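You operate a simulated robot arm through the tools that you are given. There is no shell and no other tool.

You run a simulated robot arm. Do the job below in one go: nothing can be reset, and whatever is moved stays where it is left.

JOB
Flour the dough and roll it out to the ring on the board.
Fine: one scoop first; tin shut again, scoop and roller back, no spills. Set down upright: white scoop, pastry roller.

Only the result counts: the job must be done as asked and must still hold three seconds after the hand-in. Knocking over, shifting, dropping, spilling or breaking anything else fails it.

ROBOT AND FRAMES
A 6-joint arm with a two-finger parallel gripper, fixed in place. Base frame: the origin is at the foot of the arm, x ahead of it, y to its left, z up; the work surface is at about z = 940. Units: mm, degrees, N and s.
With the tool pointing down near the work surface it reaches from about 320 to 700 mm from the base axis. Its first joint turns from -166.0 to 166.0 degrees. Payload 4.1 kg.
The TCP is the grasp point between the finger pads, 23 mm short of the fingertips. In the tool frame z runs along the fingers and y along their closing line. The gripper opens to 94 mm. The fingers are 38 mm wide and 10 mm thick; the gripper's body (54 by 96 mm) begins 39 mm behind the TCP.
Orientation is that of the tool frame in the base frame, as [roll, pitch, yaw] about the fixed x, y, z axes, in that order (R = Rz(yaw) Ry(pitch) Rx(roll)). With the fingers straight down and closing along the base's y, the tool's x points along the base's -x, its y along +y and its z along -z.

CONTROLS
- The arm moves only by the tool servo_tool. Its argument "motion" is a list that holds one entry, the list of rows, each a list of 7 numbers: the turn, a rotation vector about the tool's x, y, z in degrees, then the shift along the tool's x, y, z in cm, then the opening, from 0 (shut) to 1 (fully open). In form: [[[ax, ay, az, tx, ty, tz, fingers], ...]]. A call has 1 to 20 rows; each row is the pose to reach, as a shift and turn from the pose commanded when the call began, along the tool's axes at that moment. A row lasts 0.2 s, in which the tool goes at most 50 mm and 8.6 degrees; a call with a longer step from one row to the next is refused whole, and so is a gripper value outside its range. A pose out of reach is approached as far as the arm can. The call stops where the force on the tool passes 40 N (or 10 N more than at its start, if that is more) or the arm is blocked; 0.2 s more then pass. Each finger travels about 45 mm/s and halts on what it meets, pressing with about 43 N; the grip force reading is that of the motor and also rises with nothing between the fingers. The clock runs only during rows and for 0.2 s after the last one: add rows that repeat a pose to give the fingers time. It gives the time, the measured TCP pose, the force on the tool (base axes), the opening and the grip force at its end, in the units of the frame above (readings bear some noise), with the torque about the TCP (base axes, N m) and any sound that the robot's microphone picked up.
- Cameras (640 x 400 px; columns grow to the right, rows downward): "scene" is fixed at [401.9, -499.2, 1571.9]; the picture's right is [1.00, -0.05, 0.00], its down [-0.03, -0.49, -0.87] and it looks along [0.05, 0.87, -0.49] (base axes); focal length 340 px, centre (320, 200). "wrist" rides on the gripper at [86, 16, -74] in the tool frame; the picture's right is [-0.18, 0.98, 0.00], its down [-0.58, -0.11, -0.81] and it looks along [-0.79, -0.15, 0.59] (tool axes); focal length 243 px, centre (320, 200).
- get_image(camera): a new picture of that camera. It takes no simulated time.
- move_column(by): slides the trunk up (or, below 0, down) by that many mm; the arm rides with it, the base frame stays. It gives what a move gives, with no picture.
- probe_pixels(camera, pixels): for up to 12 pixels [column, row] of the newest picture of that camera ("zoom" is the newest enlarged one), the place [x, y, z] in the base frame of the surface seen there, good to about 2 mm. It takes no simulated time.
- zoom(camera, box): a new picture of the part [left, top, right, bottom] of that camera's present view, enlarged. It takes no simulated time.
- job_done(): hands the job in; it is judged then, once.

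Leave the gripper open and the arm clear of the work at the hand-in unless told otherwise.

The tools are called after ">>>" as a command line: name --argument value ..., lists and objects as JSON in quotes. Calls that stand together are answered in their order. servo_tool: Moves the arm, as the interface text tells. Its arguments: {"type":"object","properties":{"motion":{"type":"array","items":{"type":"array","items":{"type":"array","items":{"type":"number"}}}}},"required":["motion"]} The other tools are called the same way: move_column (by) slides the trunk up or down; get_image (camera) takes a picture; probe_pixels (camera, pixels) gives the place of the surface under pixels of a picture; zoom (camera, box) takes an enlarged picture of a part of a camera's view; job_done () hands the job in.

At the start:

```text
time: 0.0
ee_pos: [253.1, 261.8, 1294.6]
ee_rot: [-180.0, 0.0, 180.0]
wrist_force: [-0.6, -0.2, -0.1]
torque: [0.02, 0.0, -0.01]
grip_width: 93.9
grip_force: 0.1
trunk travel left (down, up): [-525.0, 65.0]
```

scene: 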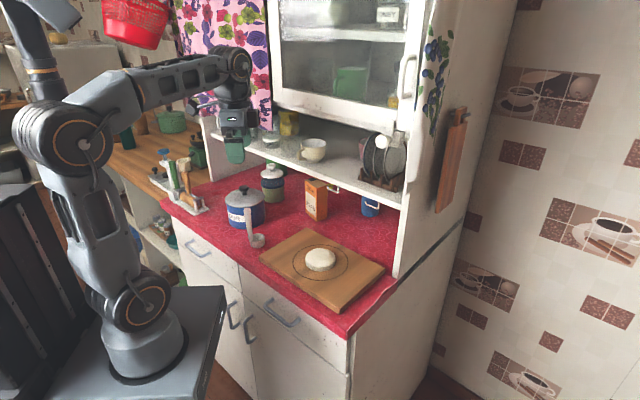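
wrist: 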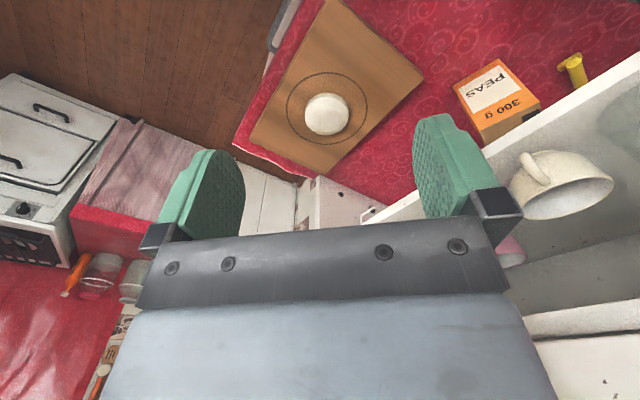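

I'll look at the scene closely first: the tin (blue, around 244,207), the scoop (255,230), the dough board (320,260), and the rack on the left (180,190).

>>> zoom --camera "scene" --box '[140, 130, 300, 260]'

>>> zoom --camera "scene" --box '[240, 120, 420, 320]'

>>> get_image --camera "scene"

```text
3.08 times, centred on (220, 195) of scene
```

zoom: 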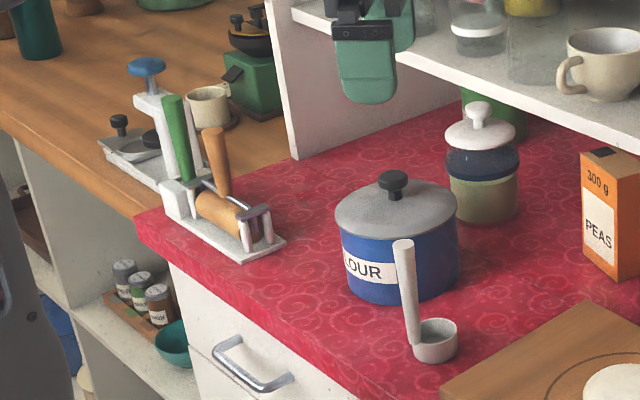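

```text
2.00 times, centred on (330, 220) of scene
```

zoom: 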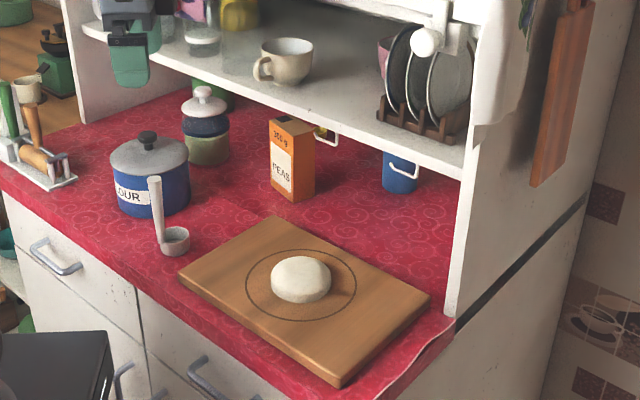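

```text
taken
```

scene: 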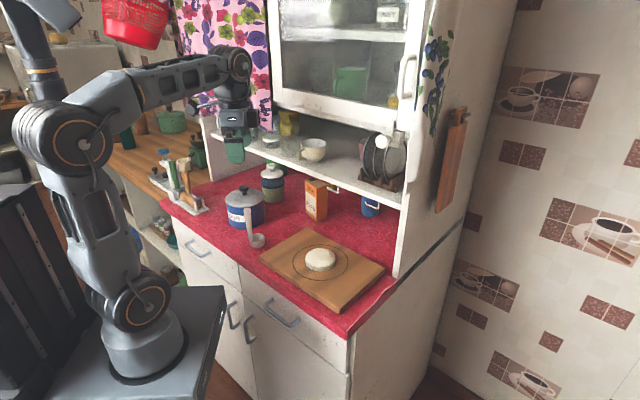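

The scoop stands with an upright handle. The rack on the left seems to hold a pastry roller with a wooden handle (about 187,168). I'll zoom in closer on each.

>>> zoom --camera "scene" --box '[150, 140, 220, 220]'

>>> probe_pixels --camera "zoom" --pixels '[[320, 200]]'

>>> get_image --camera "wrist"

```text
5.00 times, centred on (185, 180) of scene
```

zoom: 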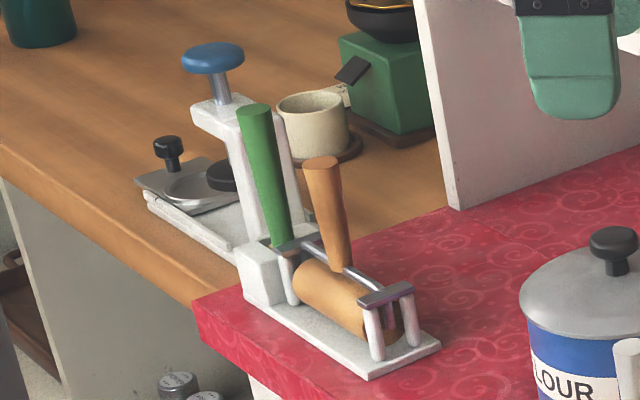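

```text
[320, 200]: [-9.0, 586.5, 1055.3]
```

```text
taken
```

wrist: 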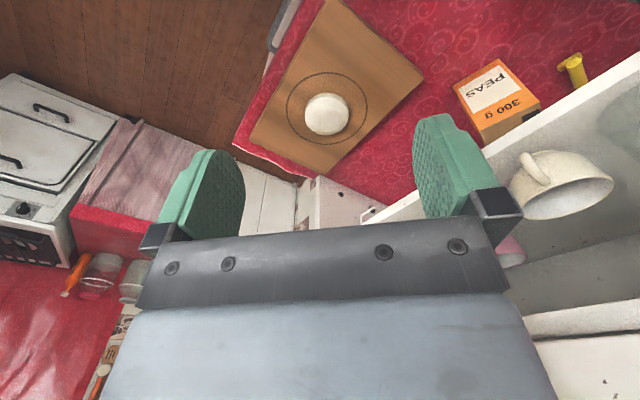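

Next I'll probe the rack, roller, tin, scoop and board points for positions.

>>> probe_pixels --camera "zoom" --pixels '[[320, 165], [330, 215], [342, 265], [310, 285], [350, 315], [385, 330], [253, 110], [280, 235], [385, 295], [325, 255], [370, 370], [438, 345]]'

>>> probe_pixels --camera "scene" --pixels '[[320, 255], [320, 262], [348, 262], [292, 263], [320, 282], [320, 243], [306, 229], [260, 262], [346, 308], [384, 266], [244, 190], [244, 198]]'

>>> zoom --camera "scene" --box '[215, 170, 295, 260]'

```text
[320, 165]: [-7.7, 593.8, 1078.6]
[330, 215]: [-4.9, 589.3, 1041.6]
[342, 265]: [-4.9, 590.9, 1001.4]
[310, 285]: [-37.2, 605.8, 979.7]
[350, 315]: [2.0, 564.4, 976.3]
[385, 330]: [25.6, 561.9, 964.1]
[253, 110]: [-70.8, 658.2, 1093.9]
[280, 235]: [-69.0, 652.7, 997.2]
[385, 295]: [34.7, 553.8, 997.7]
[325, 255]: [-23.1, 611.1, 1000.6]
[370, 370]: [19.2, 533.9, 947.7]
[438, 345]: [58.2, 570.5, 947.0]
```

```text
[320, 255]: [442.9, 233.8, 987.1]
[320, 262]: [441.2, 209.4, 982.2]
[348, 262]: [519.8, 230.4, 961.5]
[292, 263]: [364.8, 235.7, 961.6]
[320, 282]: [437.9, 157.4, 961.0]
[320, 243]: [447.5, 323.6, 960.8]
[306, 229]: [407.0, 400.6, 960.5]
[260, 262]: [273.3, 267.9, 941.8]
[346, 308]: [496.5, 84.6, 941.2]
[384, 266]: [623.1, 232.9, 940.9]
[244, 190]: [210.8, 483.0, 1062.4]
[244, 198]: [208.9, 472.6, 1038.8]
```

```text
4.44 times, centred on (255, 215) of scene
```

zoom: 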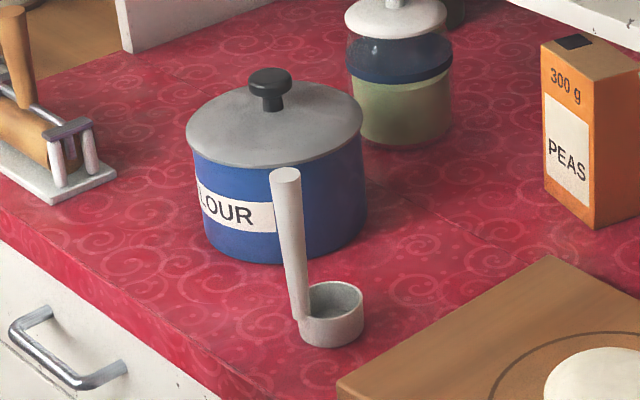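

Now probing the tin, lid, knob and scoop in this zoom.

>>> probe_pixels --camera "zoom" --pixels '[[270, 74], [272, 102], [252, 88], [290, 88], [188, 130], [360, 130], [275, 165], [280, 115], [210, 235], [275, 262], [365, 225], [200, 160]]'

>>> probe_pixels --camera "zoom" --pixels '[[286, 172], [286, 200], [292, 250], [298, 300], [303, 318], [360, 295], [335, 285], [333, 346], [335, 315], [330, 303], [273, 180], [299, 180]]'

```text
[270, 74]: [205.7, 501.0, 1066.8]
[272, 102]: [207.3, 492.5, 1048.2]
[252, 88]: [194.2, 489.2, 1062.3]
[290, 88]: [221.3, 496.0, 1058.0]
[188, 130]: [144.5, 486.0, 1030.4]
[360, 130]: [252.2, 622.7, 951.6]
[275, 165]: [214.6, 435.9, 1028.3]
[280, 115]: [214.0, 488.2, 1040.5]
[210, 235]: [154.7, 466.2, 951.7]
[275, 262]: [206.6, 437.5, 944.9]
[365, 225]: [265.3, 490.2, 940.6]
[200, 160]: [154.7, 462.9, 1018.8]
```

```text
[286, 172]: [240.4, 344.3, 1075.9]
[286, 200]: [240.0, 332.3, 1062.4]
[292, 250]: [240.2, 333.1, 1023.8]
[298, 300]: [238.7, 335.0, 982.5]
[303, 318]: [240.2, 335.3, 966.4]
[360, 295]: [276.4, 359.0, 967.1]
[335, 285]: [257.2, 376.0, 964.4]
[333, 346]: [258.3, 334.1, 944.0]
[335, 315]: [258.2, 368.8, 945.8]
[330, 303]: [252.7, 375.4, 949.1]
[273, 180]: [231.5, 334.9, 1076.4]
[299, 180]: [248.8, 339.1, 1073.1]
```

I need to know the obstacles: shelf edge, side panel, and heights. Probing these in the scene view.

>>> probe_pixels --camera "scene" --pixels '[[230, 185], [213, 170], [205, 125], [222, 158], [300, 160], [340, 180], [395, 205], [400, 270], [313, 145], [316, 185], [273, 165], [217, 188]]'

>>> probe_pixels --camera "scene" --pixels '[[290, 178], [360, 190], [340, 110], [285, 90], [220, 60], [408, 75], [150, 30], [175, 160], [168, 150], [200, 160], [163, 202], [250, 262]]'

```text
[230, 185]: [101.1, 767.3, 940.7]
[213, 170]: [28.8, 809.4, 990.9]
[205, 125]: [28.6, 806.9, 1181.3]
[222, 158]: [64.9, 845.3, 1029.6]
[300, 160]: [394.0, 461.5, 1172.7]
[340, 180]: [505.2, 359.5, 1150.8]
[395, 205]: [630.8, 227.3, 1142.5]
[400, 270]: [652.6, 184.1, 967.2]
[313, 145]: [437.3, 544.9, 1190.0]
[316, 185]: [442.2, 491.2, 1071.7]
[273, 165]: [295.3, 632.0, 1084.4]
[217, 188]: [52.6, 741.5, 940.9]
```

```text
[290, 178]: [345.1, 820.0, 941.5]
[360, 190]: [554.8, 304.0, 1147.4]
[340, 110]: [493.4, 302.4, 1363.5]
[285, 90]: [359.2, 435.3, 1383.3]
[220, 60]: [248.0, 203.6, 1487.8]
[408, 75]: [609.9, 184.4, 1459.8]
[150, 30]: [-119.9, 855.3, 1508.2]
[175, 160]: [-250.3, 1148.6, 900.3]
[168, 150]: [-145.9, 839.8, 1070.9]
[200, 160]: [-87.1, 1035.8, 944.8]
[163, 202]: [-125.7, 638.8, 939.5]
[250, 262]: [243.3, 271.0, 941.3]
```

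The counter is turned about 45°: its depth runs along x+y, and the shelf front is at x+y≈850. My arm moves will stay in front of that line. Next I move the arm up and left with the wrist camera facing the rack and tin for a closer look.

>>> servo_tool --motion '[[[0, 0, -7.5, 1.61, 1.32, 0.375, 1], [0, 0, -15, 3.22, 2.63, 0.75, 1], [0, 0, -22.5, 4.83, 3.95, 1.125, 1], [0, 0, -30, 6.43, 5.27, 1.5, 1], [0, 0, -37.5, 8.04, 6.58, 1.875, 1], [0, 0, -45, 9.65, 7.9, 2.25, 1], [0, 0, -52.5, 11.26, 9.22, 2.625, 1], [0, 0, -60, 12.87, 10.53, 3.0, 1], [0, 0, -67.5, 14.48, 11.85, 3.375, 1], [0, 0, -75, 16.08, 13.17, 3.75, 1], [0, 0, -82.5, 17.69, 14.48, 4.125, 1], [0, 0, -90, 19.3, 15.8, 4.5, 1], [0, 0, -90, 19.3, 15.8, 4.5, 1]]]'

>>> get_image --camera "wrist"

>>> get_image --camera "scene"

```text
time: 2.8
ee_pos: [59.8, 419.0, 1250.2]
ee_rot: [179.9, 0.0, -89.8]
wrist_force: [0.8, -0.2, 0.2]
torque: [0.03, -0.01, 0.01]
grip_width: 93.9
grip_force: 0.0
trunk travel left (down, up): [-525.0, 65.0]
```

```text
taken
```

wrist: 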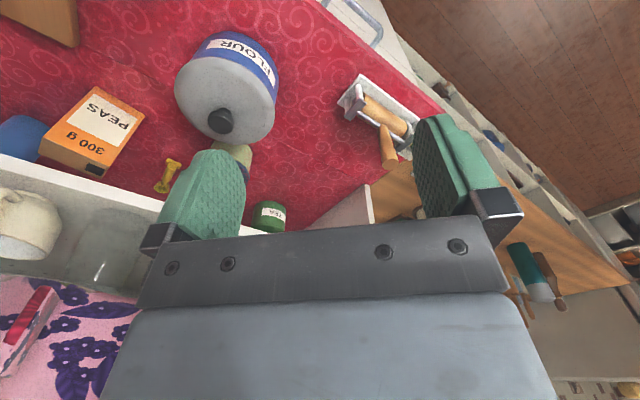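

```text
taken
```

scene: 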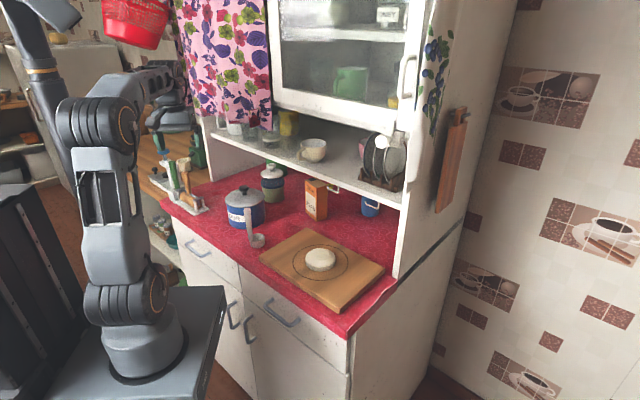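

The wrist view is upside-down, with the rack at about (385,110) and the tin at (228,90). Zooming on the rack.

>>> zoom --camera "wrist" --box '[320, 60, 450, 190]'

>>> zoom --camera "scene" --box '[150, 140, 215, 220]'

>>> zoom --camera "scene" --box '[270, 225, 370, 290]'

```text
3.08 times, centred on (385, 125) of wrist
```

zoom: 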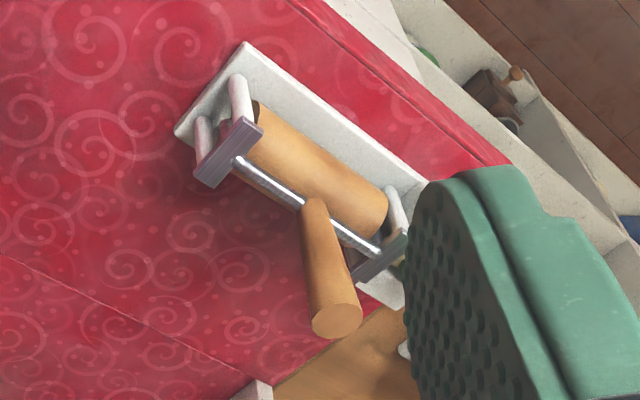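

```text
5.00 times, centred on (182, 180) of scene
```

zoom: 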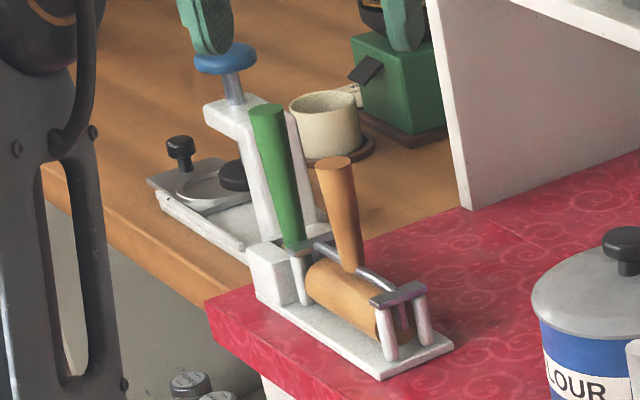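

```text
6.15 times, centred on (320, 258) of scene
```

zoom: 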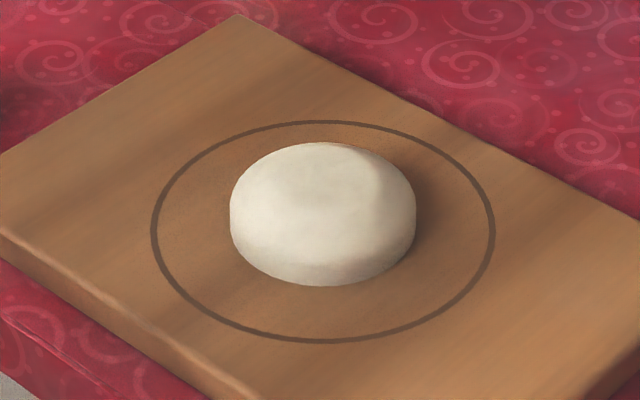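

Probing the ring and dough outline in this zoom.

>>> probe_pixels --camera "zoom" --pixels '[[154, 232], [492, 232], [324, 341], [324, 122], [205, 305], [445, 155], [230, 215], [416, 215], [323, 286], [323, 143], [323, 210], [323, 260]]'

>>> zoom --camera "wrist" --box '[320, 60, 450, 190]'

>>> probe_pixels --camera "zoom" --pixels '[[180, 130], [245, 45], [390, 305], [205, 180], [250, 130], [238, 160], [372, 250], [335, 318], [316, 208], [316, 300], [358, 305], [360, 195]]'

```text
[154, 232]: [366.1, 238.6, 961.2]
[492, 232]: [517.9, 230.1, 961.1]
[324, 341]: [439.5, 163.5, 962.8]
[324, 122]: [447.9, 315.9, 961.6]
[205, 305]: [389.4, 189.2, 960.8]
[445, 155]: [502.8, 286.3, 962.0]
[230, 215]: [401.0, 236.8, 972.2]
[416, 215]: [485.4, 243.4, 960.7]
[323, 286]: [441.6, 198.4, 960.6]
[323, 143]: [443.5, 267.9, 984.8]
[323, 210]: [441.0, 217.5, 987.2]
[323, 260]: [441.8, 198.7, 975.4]
```

```text
3.08 times, centred on (385, 125) of wrist
```

zoom: 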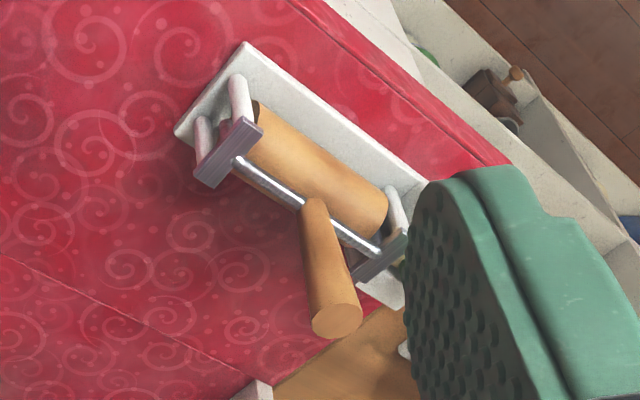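

```text
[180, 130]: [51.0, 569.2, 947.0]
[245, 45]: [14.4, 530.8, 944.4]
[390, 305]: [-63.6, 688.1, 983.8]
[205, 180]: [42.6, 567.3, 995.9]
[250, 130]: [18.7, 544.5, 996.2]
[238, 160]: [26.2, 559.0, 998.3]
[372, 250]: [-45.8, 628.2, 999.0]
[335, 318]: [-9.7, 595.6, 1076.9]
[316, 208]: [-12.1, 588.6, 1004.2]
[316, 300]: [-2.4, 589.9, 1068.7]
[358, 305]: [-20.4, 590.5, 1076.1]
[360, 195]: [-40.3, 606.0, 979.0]
```

Ring centre is about (442,239) with radius about 76; the dough is centred there with radius about 41 and top at 987. The roller handle is at about (-10,594). Next I want the knob and lid centre from the wrist view.

>>> zoom --camera "wrist" --box '[165, 20, 295, 150]'

>>> probe_pixels --camera "zoom" --pixels '[[272, 250], [272, 225], [272, 275], [245, 250], [300, 250], [50, 240], [520, 240], [280, 160], [60, 170], [500, 330], [450, 420], [300, 395]]'

```text
3.08 times, centred on (230, 85) of wrist
```

zoom: 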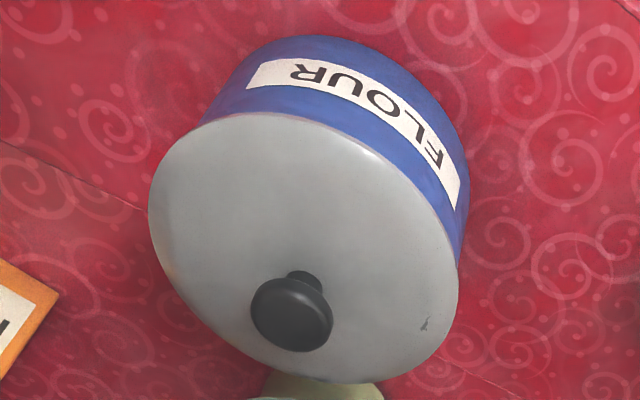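

```text
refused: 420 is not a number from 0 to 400
```

>>> probe_pixels --camera "zoom" --pixels '[[290, 318], [255, 310], [330, 320], [290, 350], [290, 295], [155, 215], [455, 270], [300, 118], [190, 310], [430, 340], [330, 378], [300, 276]]'

```text
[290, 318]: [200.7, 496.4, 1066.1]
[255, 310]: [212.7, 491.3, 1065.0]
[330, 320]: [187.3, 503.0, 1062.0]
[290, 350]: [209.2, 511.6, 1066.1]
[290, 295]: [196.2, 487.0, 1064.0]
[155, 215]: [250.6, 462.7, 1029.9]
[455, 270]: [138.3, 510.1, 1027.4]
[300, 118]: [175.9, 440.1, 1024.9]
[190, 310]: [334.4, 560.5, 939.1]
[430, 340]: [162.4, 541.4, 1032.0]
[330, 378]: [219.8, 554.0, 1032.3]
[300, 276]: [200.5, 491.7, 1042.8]
```

Knob centre is about (200.5,498) with cap top 1066; lid radius is about 62. I'll go above the knob at z=1150, gripper open.

>>> servo_tool --motion '[[[0, 0, 4, -1.32, -2.35, 1.6, 1], [0, 0, 8, -2.63, -4.69, 3.3, 1], [0, 0, 12, -3.95, -7.03, 5.0, 1], [0, 0, 16, -5.25, -9.37, 6.6, 1], [0, 0, 20, -6.55, -11.7, 8.3, 1], [0, 0, 22, -7.85, -14.04, 9.96, 1], [0, 0, 22, -7.85, -14.04, 9.96, 1]]]'

>>> get_image --camera "wrist"

>>> get_image --camera "scene"

```text
time: 4.4
ee_pos: [196.7, 495.1, 1154.5]
ee_rot: [180.0, 0.2, -111.9]
wrist_force: [-25.6, -24.6, 7.2]
torque: [2.25, -2.29, 0.19]
grip_width: 94.0
grip_force: 0.1
trunk travel left (down, up): [-525.0, 65.0]
```

```text
taken
```

wrist: 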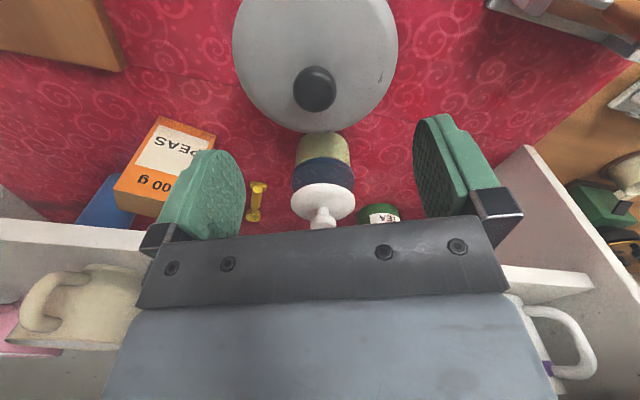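

```text
taken
```

scene: 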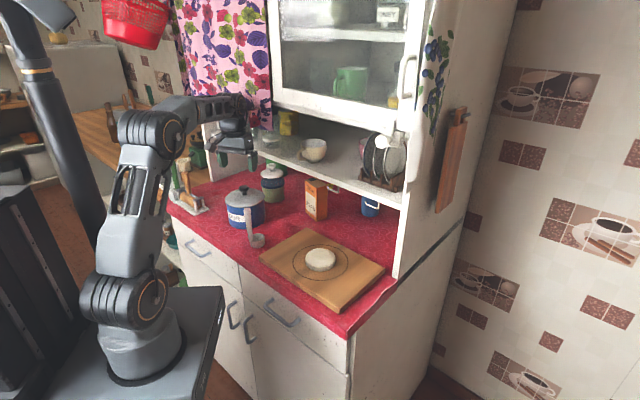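

The force reading (-25,-25) says something on the arm touched the cabinet above. I'll look at the contact area before backing off.

>>> zoom --camera "scene" --box '[160, 60, 320, 190]'

>>> probe_pixels --camera "zoom" --pixels '[[290, 170], [330, 160], [360, 180], [290, 240], [350, 230], [300, 310], [420, 150], [400, 220], [440, 260], [500, 200], [470, 60], [230, 150]]'

```text
3.08 times, centred on (240, 125) of scene
```

zoom: 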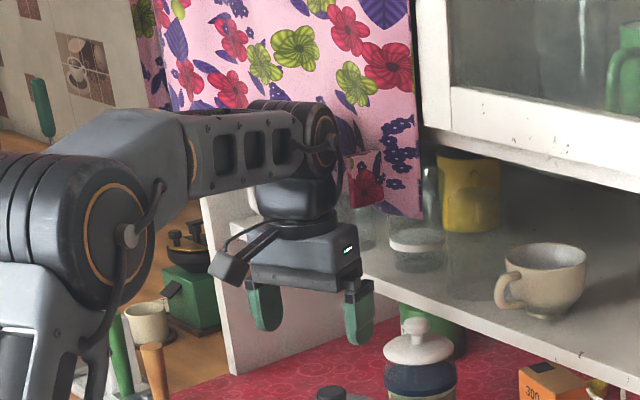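

```text
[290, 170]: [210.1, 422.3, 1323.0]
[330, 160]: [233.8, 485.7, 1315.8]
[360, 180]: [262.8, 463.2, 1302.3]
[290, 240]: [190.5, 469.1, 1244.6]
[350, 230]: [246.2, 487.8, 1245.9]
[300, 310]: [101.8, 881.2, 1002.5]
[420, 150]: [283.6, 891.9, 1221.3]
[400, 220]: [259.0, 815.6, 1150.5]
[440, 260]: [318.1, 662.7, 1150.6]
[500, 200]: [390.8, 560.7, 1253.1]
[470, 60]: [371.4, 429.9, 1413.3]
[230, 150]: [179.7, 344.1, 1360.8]
```

The wrist elbow (about z 1320) may be against the curtain. Probing the curtain's position and lower edge.

>>> probe_pixels --camera "zoom" --pixels '[[400, 190], [410, 214], [380, 130], [385, 205], [365, 190], [300, 80], [240, 90], [400, 100], [350, 130], [355, 165], [200, 80], [170, 90]]'

>>> probe_pixels --camera "scene" --pixels '[[250, 95], [262, 110], [266, 126], [272, 95], [285, 105], [300, 112], [260, 60], [235, 40], [200, 30], [200, 80], [290, 20], [330, 30]]'

```text
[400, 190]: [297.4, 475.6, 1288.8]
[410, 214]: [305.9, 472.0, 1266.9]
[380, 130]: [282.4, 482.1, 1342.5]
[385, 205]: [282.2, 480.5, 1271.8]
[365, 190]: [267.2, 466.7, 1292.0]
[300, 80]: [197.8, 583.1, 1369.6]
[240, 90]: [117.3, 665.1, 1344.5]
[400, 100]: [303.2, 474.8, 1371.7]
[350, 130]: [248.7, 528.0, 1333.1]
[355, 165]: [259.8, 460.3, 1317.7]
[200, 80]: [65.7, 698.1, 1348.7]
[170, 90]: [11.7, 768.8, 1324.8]
```

```text
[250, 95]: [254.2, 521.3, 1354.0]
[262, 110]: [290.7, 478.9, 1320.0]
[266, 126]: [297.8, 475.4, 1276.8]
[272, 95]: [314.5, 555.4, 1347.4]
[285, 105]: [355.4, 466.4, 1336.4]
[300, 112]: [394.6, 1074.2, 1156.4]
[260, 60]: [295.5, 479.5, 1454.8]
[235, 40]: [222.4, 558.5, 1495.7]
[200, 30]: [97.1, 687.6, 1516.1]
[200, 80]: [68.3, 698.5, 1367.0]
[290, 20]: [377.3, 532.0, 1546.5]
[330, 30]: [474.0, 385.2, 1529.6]
```

The curtain plane is at x+y≈770 and its bottom at z≈1265, and the wrist elbow brushed it. I'll back off toward the base and then tilt the tool 15° about the closing axis, so the wrist leans back from the curtain while the fingers still close level.

>>> servo_tool --motion '[[[0, 0, 0, 3.7, 1.56, 0, 1], [0, -7.5, 0, 5.5, 2.3, 0, 1], [0, -15, 0, 5.5, 2.3, 0, 1], [0, -15, 0, 5.5, 2.3, 0, 1]]]'

>>> zoom --camera "scene" --box '[160, 60, 320, 190]'

```text
time: 5.4
ee_pos: [157.8, 456.3, 1151.0]
ee_rot: [180.0, 15.1, -112.0]
wrist_force: [0.2, 0.1, 0.0]
torque: [-0.01, -0.02, -0.01]
grip_width: 94.2
grip_force: 0.1
trunk travel left (down, up): [-525.0, 65.0]
```

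```text
3.08 times, centred on (240, 125) of scene
```

zoom: 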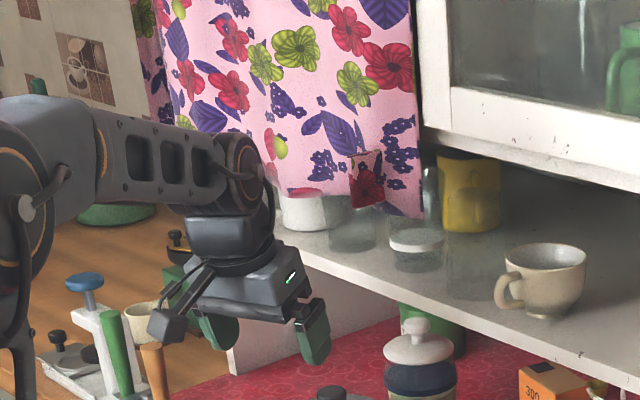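

A small red-flower item (about scene (253,119)) seems to hang in front of the curtain. I'll check it so I can avoid it.

>>> zoom --camera "scene" --box '[230, 90, 280, 140]'

>>> probe_pixels --camera "zoom" --pixels '[[250, 160], [250, 220], [290, 160], [290, 220], [270, 190], [320, 190], [340, 100], [200, 100], [240, 190], [310, 150], [300, 230], [180, 180]]'

```text
8.00 times, centred on (255, 115) of scene
```

zoom: 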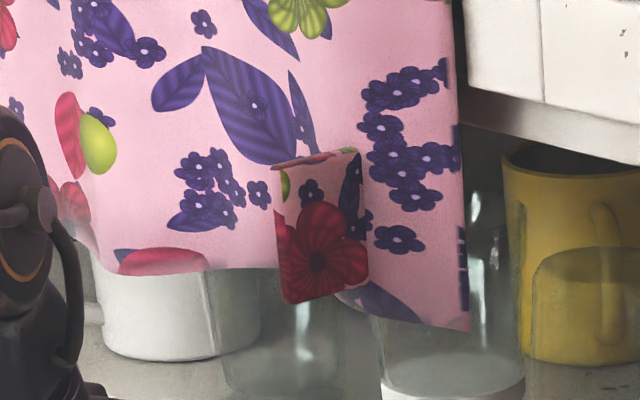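

```text
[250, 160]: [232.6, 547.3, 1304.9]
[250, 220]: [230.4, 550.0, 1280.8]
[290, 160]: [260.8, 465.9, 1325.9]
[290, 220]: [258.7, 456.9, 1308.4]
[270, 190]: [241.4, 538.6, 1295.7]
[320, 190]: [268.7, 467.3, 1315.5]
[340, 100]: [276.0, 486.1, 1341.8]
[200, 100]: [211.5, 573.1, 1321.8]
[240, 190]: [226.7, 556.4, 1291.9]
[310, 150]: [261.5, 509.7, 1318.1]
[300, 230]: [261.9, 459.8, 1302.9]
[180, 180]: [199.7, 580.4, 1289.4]
```

That is a folded corner of the curtain sticking out at u≈507, z 1290–1330. With the tilt I now have room. I'll descend to z=1105 and move in over the knob, tips above the knob top.

>>> servo_tool --motion '[[[0, 0, 0, 0.58, 0, 2.18, 1], [0, 0, 0, 1.16, 0, 4.35, 1], [0, 0, 0, -1.48, -1.16, 5.06, 1], [0, 0, 0, -4.12, -2.32, 5.76, 1], [0, 0, 0, -4.12, -2.32, 5.76, 1]]]'

>>> get_image --camera "wrist"

>>> zoom --camera "scene" --box '[180, 100, 310, 240]'

```text
time: 6.6
ee_pos: [200.3, 497.9, 1103.3]
ee_rot: [-179.9, 14.9, -111.9]
wrist_force: [-0.7, 0.7, 0.3]
torque: [-0.03, -0.01, -0.01]
grip_width: 94.0
grip_force: 0.0
trunk travel left (down, up): [-525.0, 65.0]
```

```text
taken
```

wrist: 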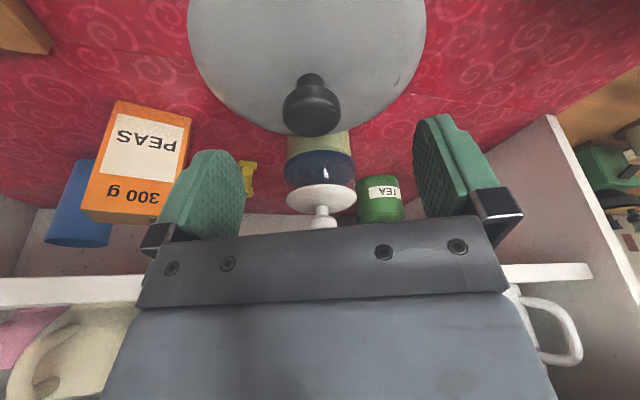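

```text
2.86 times, centred on (245, 170) of scene
```

zoom: 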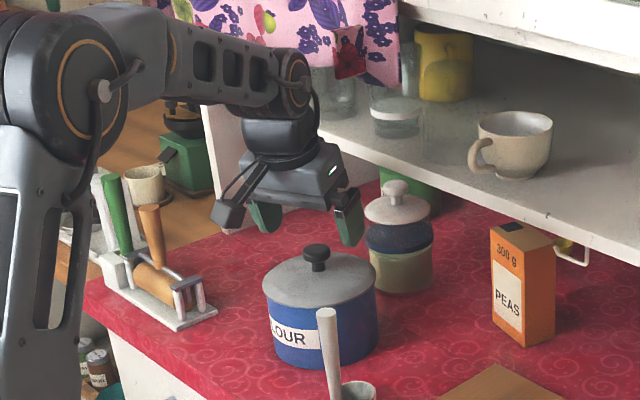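

Re-probing the knob from this closer wrist view.

>>> zoom --camera "wrist" --box '[250, 50, 380, 150]'

>>> probe_pixels --camera "zoom" --pixels '[[163, 270], [440, 265], [300, 240], [300, 330], [300, 195], [300, 160], [300, 125], [300, 100], [200, 230], [400, 230], [300, 60]]'

```text
4.00 times, centred on (315, 100) of wrist
```

zoom: 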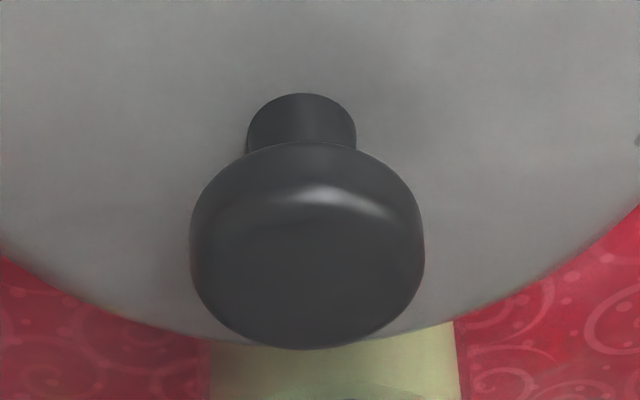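

```text
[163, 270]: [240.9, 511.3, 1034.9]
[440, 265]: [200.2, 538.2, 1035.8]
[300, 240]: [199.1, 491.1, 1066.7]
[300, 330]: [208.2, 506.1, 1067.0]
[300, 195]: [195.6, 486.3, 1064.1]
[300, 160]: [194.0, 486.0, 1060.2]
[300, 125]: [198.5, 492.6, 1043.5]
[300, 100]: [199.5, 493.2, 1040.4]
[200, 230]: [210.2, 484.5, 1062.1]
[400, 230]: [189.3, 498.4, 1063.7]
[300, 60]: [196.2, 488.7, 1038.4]
```

Knob centre (201,497), cap z 1053–1067, lid surface about 1038. I'll lower the TCP to z≈1067 (tips about 1045) and close.

>>> servo_tool --motion '[[[0, 0, 0, 0.52, -0.02, 1.78, 1], [0, 0, 0, 1.05, -0.04, 3.55, 1], [0, 0, 0, 1.05, -0.04, 3.55, 1], [0, 0, 0, 1.05, -0.04, 3.55, 0], [0, 0, 0, 1.05, -0.04, 3.55, 0], [0, 0, 0, 1.05, -0.04, 3.55, 0], [0, 0, 0, 1.05, -0.04, 3.55, 0], [0, 0, 0, 1.05, -0.04, 3.55, 0], [0, 0, 0, 1.05, -0.04, 3.55, 0]]]'

>>> get_image --camera "wrist"

>>> zoom --camera "scene" --box '[180, 100, 310, 240]'

```text
time: 8.6
ee_pos: [201.1, 497.5, 1066.7]
ee_rot: [180.0, 15.1, -112.0]
wrist_force: [0.6, 0.3, 0.2]
torque: [-0.04, 0.01, 0.04]
grip_width: 30.2
grip_force: 42.7
trunk travel left (down, up): [-525.0, 65.0]
```

```text
taken
```

wrist: 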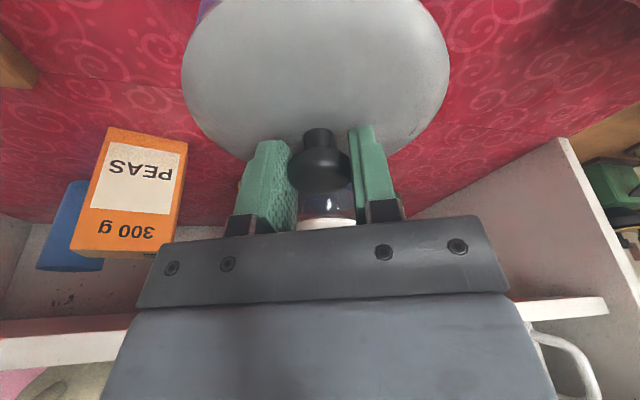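

```text
2.86 times, centred on (245, 170) of scene
```

zoom: 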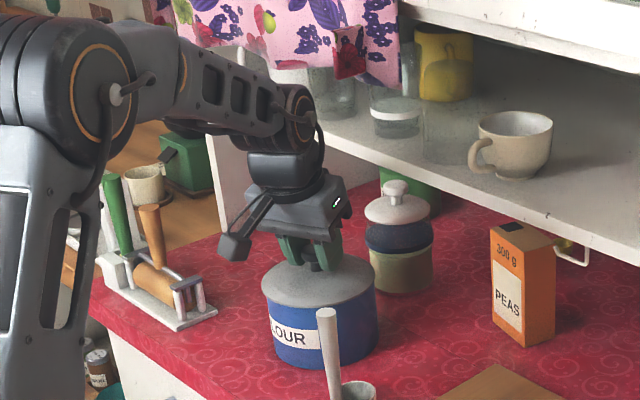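

The knob is gripped (30 mm). Before lifting I'll measure the wrist elbow's clearance to the curtain.

>>> probe_pixels --camera "zoom" --pixels '[[296, 115], [312, 110], [290, 90], [310, 95], [318, 130], [300, 150], [270, 165], [310, 170], [340, 200], [230, 60], [265, 80], [250, 245]]'

```text
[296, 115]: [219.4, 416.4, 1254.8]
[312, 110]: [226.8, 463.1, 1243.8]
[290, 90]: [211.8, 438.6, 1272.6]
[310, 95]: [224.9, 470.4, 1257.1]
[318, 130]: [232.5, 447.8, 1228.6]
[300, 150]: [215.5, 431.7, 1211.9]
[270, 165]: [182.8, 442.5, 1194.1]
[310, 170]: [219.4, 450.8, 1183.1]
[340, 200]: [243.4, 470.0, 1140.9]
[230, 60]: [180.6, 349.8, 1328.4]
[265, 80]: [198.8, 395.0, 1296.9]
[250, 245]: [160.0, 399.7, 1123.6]
```

Elbow far side is at u≈491 and z≤1275, so it's clear. Lifting the lid 38 mm straight up, slowly.

>>> servo_tool --motion '[[[0, 0, 0, -0.13, 0, -0.48, 0], [0, 0, 0, -0.26, 0, -0.97, 0], [0, 0, 0, -0.52, 0, -1.93, 0], [0, 0, 0, -0.78, 0, -2.9, 0], [0, 0, 0, -0.98, 0, -3.67, 0], [0, 0, 0, -0.98, 0, -3.67, 0]]]'

>>> zoom --camera "scene" --box '[180, 100, 310, 240]'

>>> get_image --camera "wrist"

```text
time: 10.0
ee_pos: [199.2, 496.8, 1105.2]
ee_rot: [180.0, 15.0, -112.0]
wrist_force: [-0.5, -0.2, -0.5]
torque: [-0.03, 0.0, -0.02]
grip_width: 30.4
grip_force: 43.2
trunk travel left (down, up): [-525.0, 65.0]
```

```text
2.86 times, centred on (245, 170) of scene
```

zoom: 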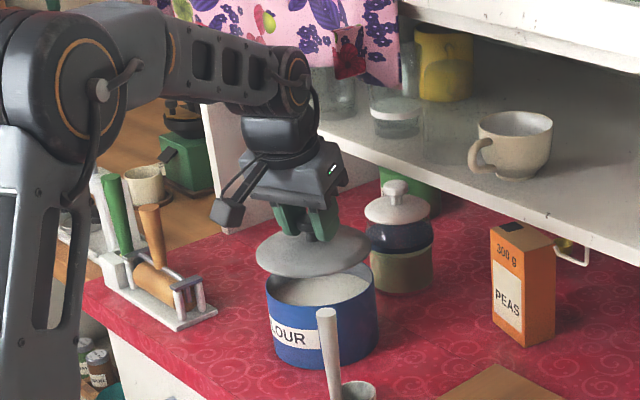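

```text
taken
```

wrist: 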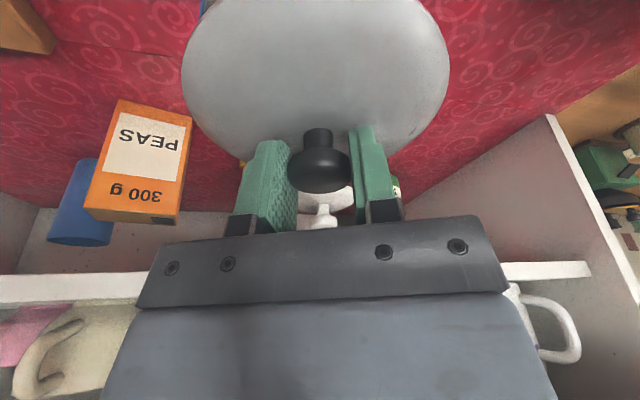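

The lid lifted off cleanly and level; white flour is visible in the tin. Carrying the lid to the free counter spot left of the tin at (124,600), then descending most of the way.

>>> servo_tool --motion '[[[0, 0, 0, -1.62, 2.75, 0.43, 0], [0, 0, 0, -3.24, 5.51, 0.87, 0], [0, 0, 0, -4.86, 8.27, 1.3, 0], [0, 0, 0, -6.48, 11.02, 1.74, 0], [0, 0, 0, -6.48, 11.02, 1.74, 0], [0, 0, 0, -5.8, 11.02, 4.3, 0], [0, 0, 0, -5.12, 11.02, 6.8, 0], [0, 0, 0, -4.44, 11.02, 9.3, 0], [0, 0, 0, -4.02, 11.02, 10.9, 0], [0, 0, 0, -4.02, 11.02, 10.9, 0]]]'

>>> get_image --camera "wrist"

>>> zoom --camera "scene" --box '[150, 100, 310, 240]'

```text
time: 12.2
ee_pos: [122.7, 600.4, 1011.9]
ee_rot: [179.9, 15.0, -112.1]
wrist_force: [0.4, 0.5, -0.9]
torque: [0.0, -0.01, 0.03]
grip_width: 30.1
grip_force: 42.7
trunk travel left (down, up): [-525.0, 65.0]
```

```text
taken
```

wrist: 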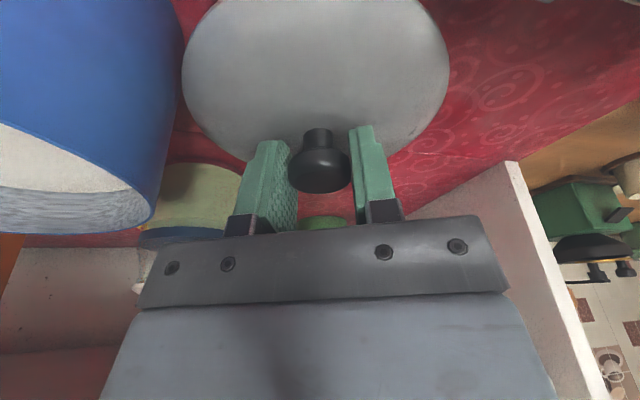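

```text
2.86 times, centred on (230, 170) of scene
```

zoom: 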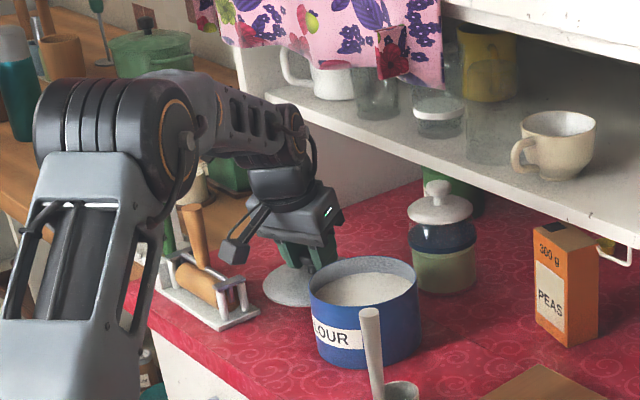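

Lid now about 30 mm above the counter, clear of both tin and rack. Descending 24 mm more, then finishing in small steps.

>>> servo_tool --motion '[[[0, 0, 0, 0.31, 0, 1.16, 0], [0, 0, 0, 0.62, 0, 2.32, 0], [0, 0, 0, 0.62, 0, 2.32, 0]]]'

>>> zoom --camera "scene" --box '[190, 150, 270, 220]'

>>> probe_pixels --camera "scene" --pixels '[[237, 197], [243, 190], [258, 196], [230, 197]]'

```text
time: 13.0
ee_pos: [122.5, 600.5, 988.2]
ee_rot: [-180.0, 15.2, -112.0]
wrist_force: [-0.1, 0.2, 4.4]
torque: [-0.27, 0.05, 0.03]
grip_width: 30.3
grip_force: 43.0
trunk travel left (down, up): [-525.0, 65.0]
```

```text
5.71 times, centred on (230, 185) of scene
```

zoom: 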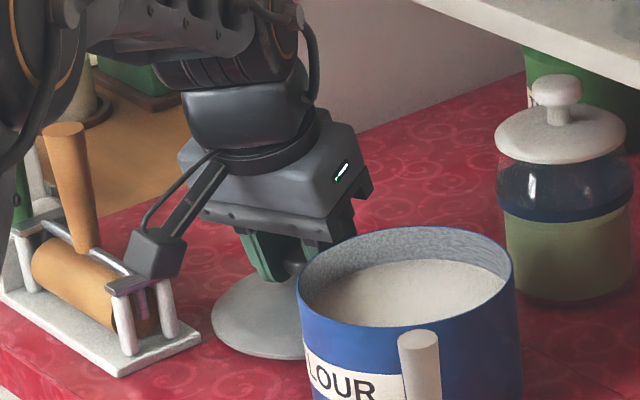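

```text
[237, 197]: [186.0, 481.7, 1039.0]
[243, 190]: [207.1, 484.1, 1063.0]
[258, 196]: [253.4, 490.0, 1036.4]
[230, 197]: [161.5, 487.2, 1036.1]
```

First contact at z=988 (4 N upward). I'll press 1.5 mm lower gently and check.

>>> servo_tool --motion '[[[0, 0, 0, 0.026, 0, 0.097, 0], [0, 0, 0, 0.039, 0, 0.145, 0], [0, 0, 0, 0.039, 0, 0.145, 0]]]'

```text
time: 13.8
ee_pos: [122.3, 601.0, 987.5]
ee_rot: [179.9, 15.2, -112.0]
wrist_force: [-1.7, 2.1, 15.1]
torque: [-0.44, 0.28, 0.0]
grip_width: 30.4
grip_force: 42.9
trunk travel left (down, up): [-525.0, 65.0]
```

Resting firmly (15 N). Relaxing slightly, opening, then withdrawing along the tool axis.

>>> servo_tool --motion '[[[0, 0, 0, -0.015, 0, -0.06, 0], [0, 0, 0, -0.015, 0, -0.06, 0.3], [0, 0, 0, -0.015, 0, -0.06, 0.6], [0, 0, 0, -0.015, 0, -0.06, 0.6], [0, 0, 0, -0.015, 0, -0.06, 0.6], [0, 0, 0, 0, 0, -1.0, 0.6], [0, 0, 0, 0, 0, -3.0, 0.6], [0, 0, 0, 0, 0, -6.0, 0.6], [0, 0, 0, 0, 0, -10.0, 0.6], [0, 0, 0, 0, 0, -12.0, 0.6], [0, 0, 0, 0, 0, -12.0, 0.6]]]'

>>> get_image --camera "wrist"

>>> get_image --camera "scene"

```text
time: 16.2
ee_pos: [111.0, 571.6, 1100.8]
ee_rot: [-180.0, 15.1, -112.0]
wrist_force: [-0.2, -0.5, -0.7]
torque: [0.03, 0.02, -0.01]
grip_width: 56.5
grip_force: 0.0
trunk travel left (down, up): [-525.0, 65.0]
```

```text
taken
```

wrist: 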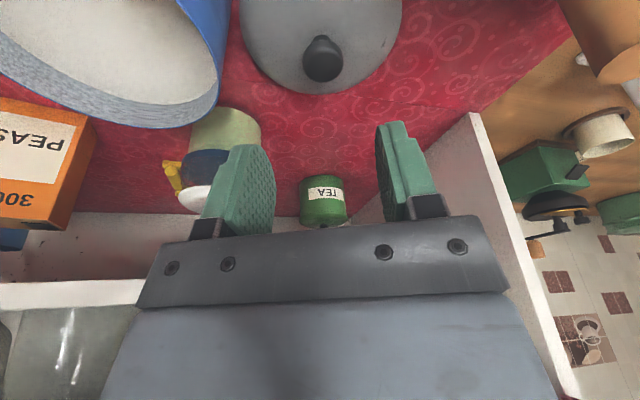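

```text
taken
```

scene: 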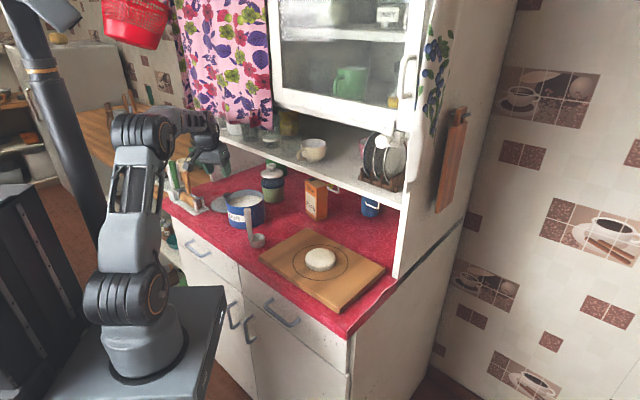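

Lid is set down. Now I'll measure the open tin (rim and flour level) and the scoop.

>>> zoom --camera "scene" --box '[205, 175, 285, 255]'

>>> probe_pixels --camera "zoom" --pixels '[[310, 120], [310, 135], [250, 125], [370, 130], [310, 95], [310, 160], [170, 115], [460, 120], [270, 90], [350, 90], [240, 150], [380, 150]]'

>>> probe_pixels --camera "zoom" --pixels '[[342, 180], [330, 190], [355, 190], [342, 230], [350, 290], [360, 310], [400, 330], [430, 300], [400, 290], [375, 300], [395, 345], [432, 325]]'

```text
5.00 times, centred on (245, 215) of scene
```

zoom: 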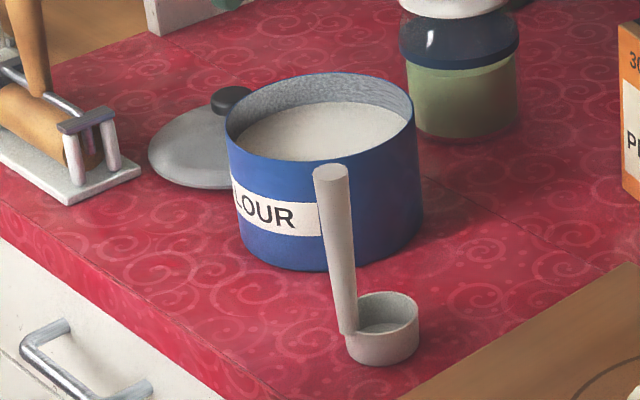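

```text
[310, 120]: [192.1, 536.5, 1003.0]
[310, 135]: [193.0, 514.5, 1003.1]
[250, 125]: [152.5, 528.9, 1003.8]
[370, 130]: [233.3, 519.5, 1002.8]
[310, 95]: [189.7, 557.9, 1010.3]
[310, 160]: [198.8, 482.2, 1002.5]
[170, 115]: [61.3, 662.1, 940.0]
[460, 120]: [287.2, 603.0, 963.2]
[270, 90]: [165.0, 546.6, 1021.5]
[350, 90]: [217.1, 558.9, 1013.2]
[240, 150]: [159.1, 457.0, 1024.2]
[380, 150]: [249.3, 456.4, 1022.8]
```

```text
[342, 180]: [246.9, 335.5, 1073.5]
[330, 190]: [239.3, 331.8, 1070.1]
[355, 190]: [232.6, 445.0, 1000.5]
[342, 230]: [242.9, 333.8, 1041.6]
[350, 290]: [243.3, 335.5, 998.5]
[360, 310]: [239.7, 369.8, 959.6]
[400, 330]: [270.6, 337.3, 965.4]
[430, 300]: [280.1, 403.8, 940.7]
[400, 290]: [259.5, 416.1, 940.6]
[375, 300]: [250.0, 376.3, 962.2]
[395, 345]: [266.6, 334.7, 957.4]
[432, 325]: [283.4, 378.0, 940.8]
```

Flour level is z≈1003, tin rim about 1024, tin centre about (201,497). Next I retreat toward the scoop area at z=1200 with the tool vertical again.

>>> servo_tool --motion '[[[0, 2.14, 0, 2.27, -2.47, -2.09, 0.8], [0, 4.28, 0, 4.53, -4.95, -4.17, 1], [0, 6.43, 0, 6.8, -7.42, -6.26, 1], [0, 8.57, 0, 9.06, -9.9, -8.35, 1], [0, 10.7, 0, 11.33, -12.37, -10.44, 1], [0, 12.86, 0, 13.6, -14.85, -12.52, 1], [0, 15, 0, 15.86, -17.32, -14.61, 1], [0, 15, 0, 15.86, -17.32, -14.61, 1]]]'

```text
time: 18.0
ee_pos: [199.5, 329.1, 1203.3]
ee_rot: [180.0, 0.0, -112.0]
wrist_force: [-0.3, 0.2, 0.3]
torque: [0.01, -0.02, 0.03]
grip_width: 94.1
grip_force: 0.0
trunk travel left (down, up): [-525.0, 65.0]
```

Before grasping the scoop I'll rehearse the pouring pose with an empty gripper to check the wrist can reach it. First I move over the near side of the board, turning the yaw to -45°.

>>> servo_tool --motion '[[[0, 0, -8.375, 0.91, -2.815, 0.6, 1], [0, 0, -16.75, 1.82, -5.63, 1.2, 1], [0, 0, -25.125, 2.73, -8.445, 1.8, 1], [0, 0, -33.5, 3.645, -11.26, 2.4, 1], [0, 0, -41.875, 4.56, -14.075, 3.0, 1], [0, 0, -50.25, 5.47, -16.89, 3.6, 1], [0, 0, -58.625, 6.38, -19.7, 4.2, 1], [0, 0, -67, 7.29, -22.52, 4.8, 1], [0, 0, -67, 7.29, -22.52, 4.8, 1]]]'

>>> get_image --camera "scene"

```text
time: 20.0
ee_pos: [382.7, 175.7, 1154.3]
ee_rot: [180.0, 0.0, -44.8]
wrist_force: [0.1, -0.6, 0.0]
torque: [-0.03, 0.02, 0.0]
grip_width: 93.7
grip_force: 0.1
trunk travel left (down, up): [-525.0, 65.0]
```

```text
taken
```

scene: 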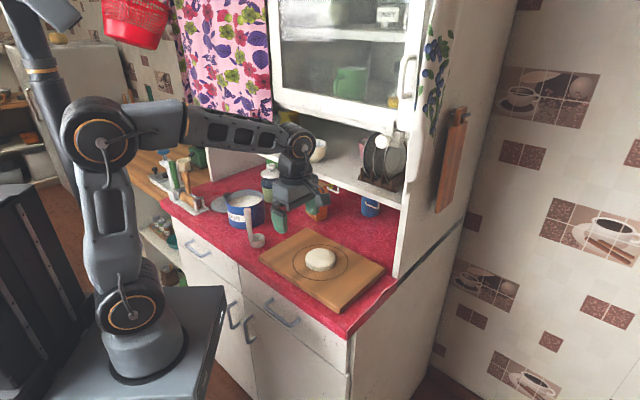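

Yaw reached. Now the tilt rehearsal: 115° about tool x, so the fingers end up pointing outward and a bit up.

>>> servo_tool --motion '[[[8.2, 0, 0, 0, 0, 0.4, 1], [16.4, 0, 0, 0, 0, 0.8, 1], [24.6, 0, 0, 0, 0, 1.2, 1], [32.8, 0, 0, 0, 0, 1.6, 1], [41, 0, 0, 0, 0, 2, 1], [49.2, 0, 0, 0, 0, 2.4, 1], [57.4, 0, 0, 0, 0, 2.8, 1], [65.6, 0, 0, 0, 0, 3.2, 1], [73.8, 0, 0, 0, 0, 3.6, 1], [82, 0, 0, 0, 0, 4, 1], [90.2, 0, 0, 0, 0, 4.4, 1], [98.4, 0, 0, 0, 0, 4.8, 1], [106.6, 0, 0, 0, 0, 5.2, 1], [115, 0, 0, 0, 0, 5.6, 1], [115, 0, 0, 0, 0, 6, 1]]]'

>>> get_image --camera "scene"

```text
time: 22.5
ee_pos: [304.8, 200.1, 1260.6]
ee_rot: [-104.5, 3.4, -45.2]
wrist_force: [-0.2, -0.1, -0.3]
torque: [0.04, 0.0, 0.0]
grip_width: 94.1
grip_force: 0.1
out of reach, approached as far as the arm can: row 7, 8, 9, 10, 11, 12
trunk travel left (down, up): [-525.0, 65.0]
stopped in row 12: the arm was blocked; the commanded pose is now the measured one
```

```text
taken
```

scene: 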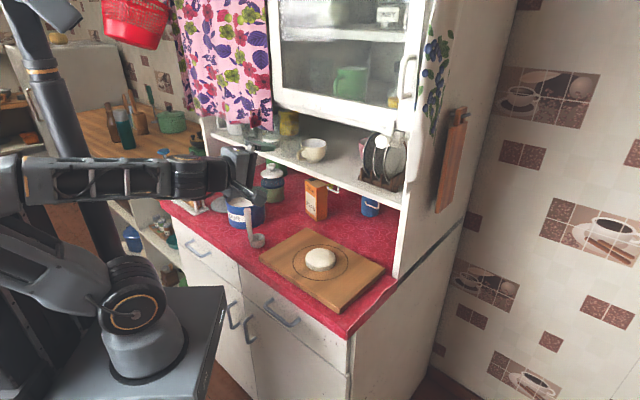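

The outward pose is out of reach because it's too close to the base. I'll undo the tilt and instead rehearse a sideways pour with the gripper to the right of the dough and fingers pointing left along the counter, which keeps the wrist farther out.

>>> servo_tool --motion '[[[-7.55, 0, 0, 0, 0, 0.8, 1], [-15.1, 0, 0, 0, 0, 1.6, 1], [-22.65, 0, 0, 0, 0, 2.4, 1], [-30.2, 0, 0, 0, 0, 3.2, 1], [-37.75, 0, 0, 0, 0, 4, 1], [-45.3, 0, 0, 0, 0, 4.8, 1], [-52.85, 0, 0, 0, 0, 5.6, 1], [-60.4, 0, 0, 0, 0, 6.4, 1], [-67.95, 0, 0, 0, 0, 7.2, 1], [-75.5, 0, 0, 0, 0, 8, 1], [-75.5, 0, 0, 0, 0, 8, 1]]]'

```text
time: 24.9
ee_pos: [359.0, 254.1, 1242.9]
ee_rot: [-179.6, 3.2, -45.1]
wrist_force: [-0.2, -0.8, -0.4]
torque: [-0.01, 0.04, 0.02]
grip_width: 94.1
grip_force: 0.0
trunk travel left (down, up): [-525.0, 65.0]
```

Now removing the leftover 3° pitch and moving right.

>>> servo_tool --motion '[[[0, 1.1, 0, 3.3, -0.47, 1.3, 1], [0, 2.2, 0, 6.6, -0.94, 2.6, 1], [0, 3.2, 0, 9.9, -1.41, 4.0, 1], [0, 3.2, 0, 9.9, -1.41, 4.0, 1]]]'

```text
time: 25.9
ee_pos: [437.0, 195.7, 1197.1]
ee_rot: [-179.5, 0.0, -45.2]
wrist_force: [0.2, -0.3, 0.6]
torque: [-0.03, 0.01, 0.0]
grip_width: 93.8
grip_force: 0.1
trunk travel left (down, up): [-525.0, 65.0]
```

Turning yaw by -90° to -135° while moving to the right side of the board.

>>> servo_tool --motion '[[[0, 0, 8.2, 0.54, -0.31, 0, 1], [0, 0, 16.4, 1.07, -0.62, 0, 1], [0, 0, 24.6, 1.6, -0.93, 0, 1], [0, 0, 32.8, 2.15, -1.24, 0, 1], [0, 0, 41, 2.7, -1.55, 0, 1], [0, 0, 49.2, 3.2, -1.85, 0, 1], [0, 0, 57.4, 3.75, -2.16, 0, 1], [0, 0, 65.6, 4.3, -2.47, 0, 1], [0, 0, 73.8, 4.8, -2.8, 0, 1], [0, 0, 82, 5.4, -3.1, 0, 1], [0, 0, 90, 5.9, -3.4, 0, 1], [0, 0, 90, 5.9, -3.4, 0, 1]]]'

```text
time: 28.5
ee_pos: [502.3, 177.6, 1199.1]
ee_rot: [179.9, 0.4, -135.5]
wrist_force: [-0.2, 0.4, 0.2]
torque: [0.0, 0.02, -0.02]
grip_width: 93.8
grip_force: 0.1
trunk travel left (down, up): [-525.0, 65.0]
```

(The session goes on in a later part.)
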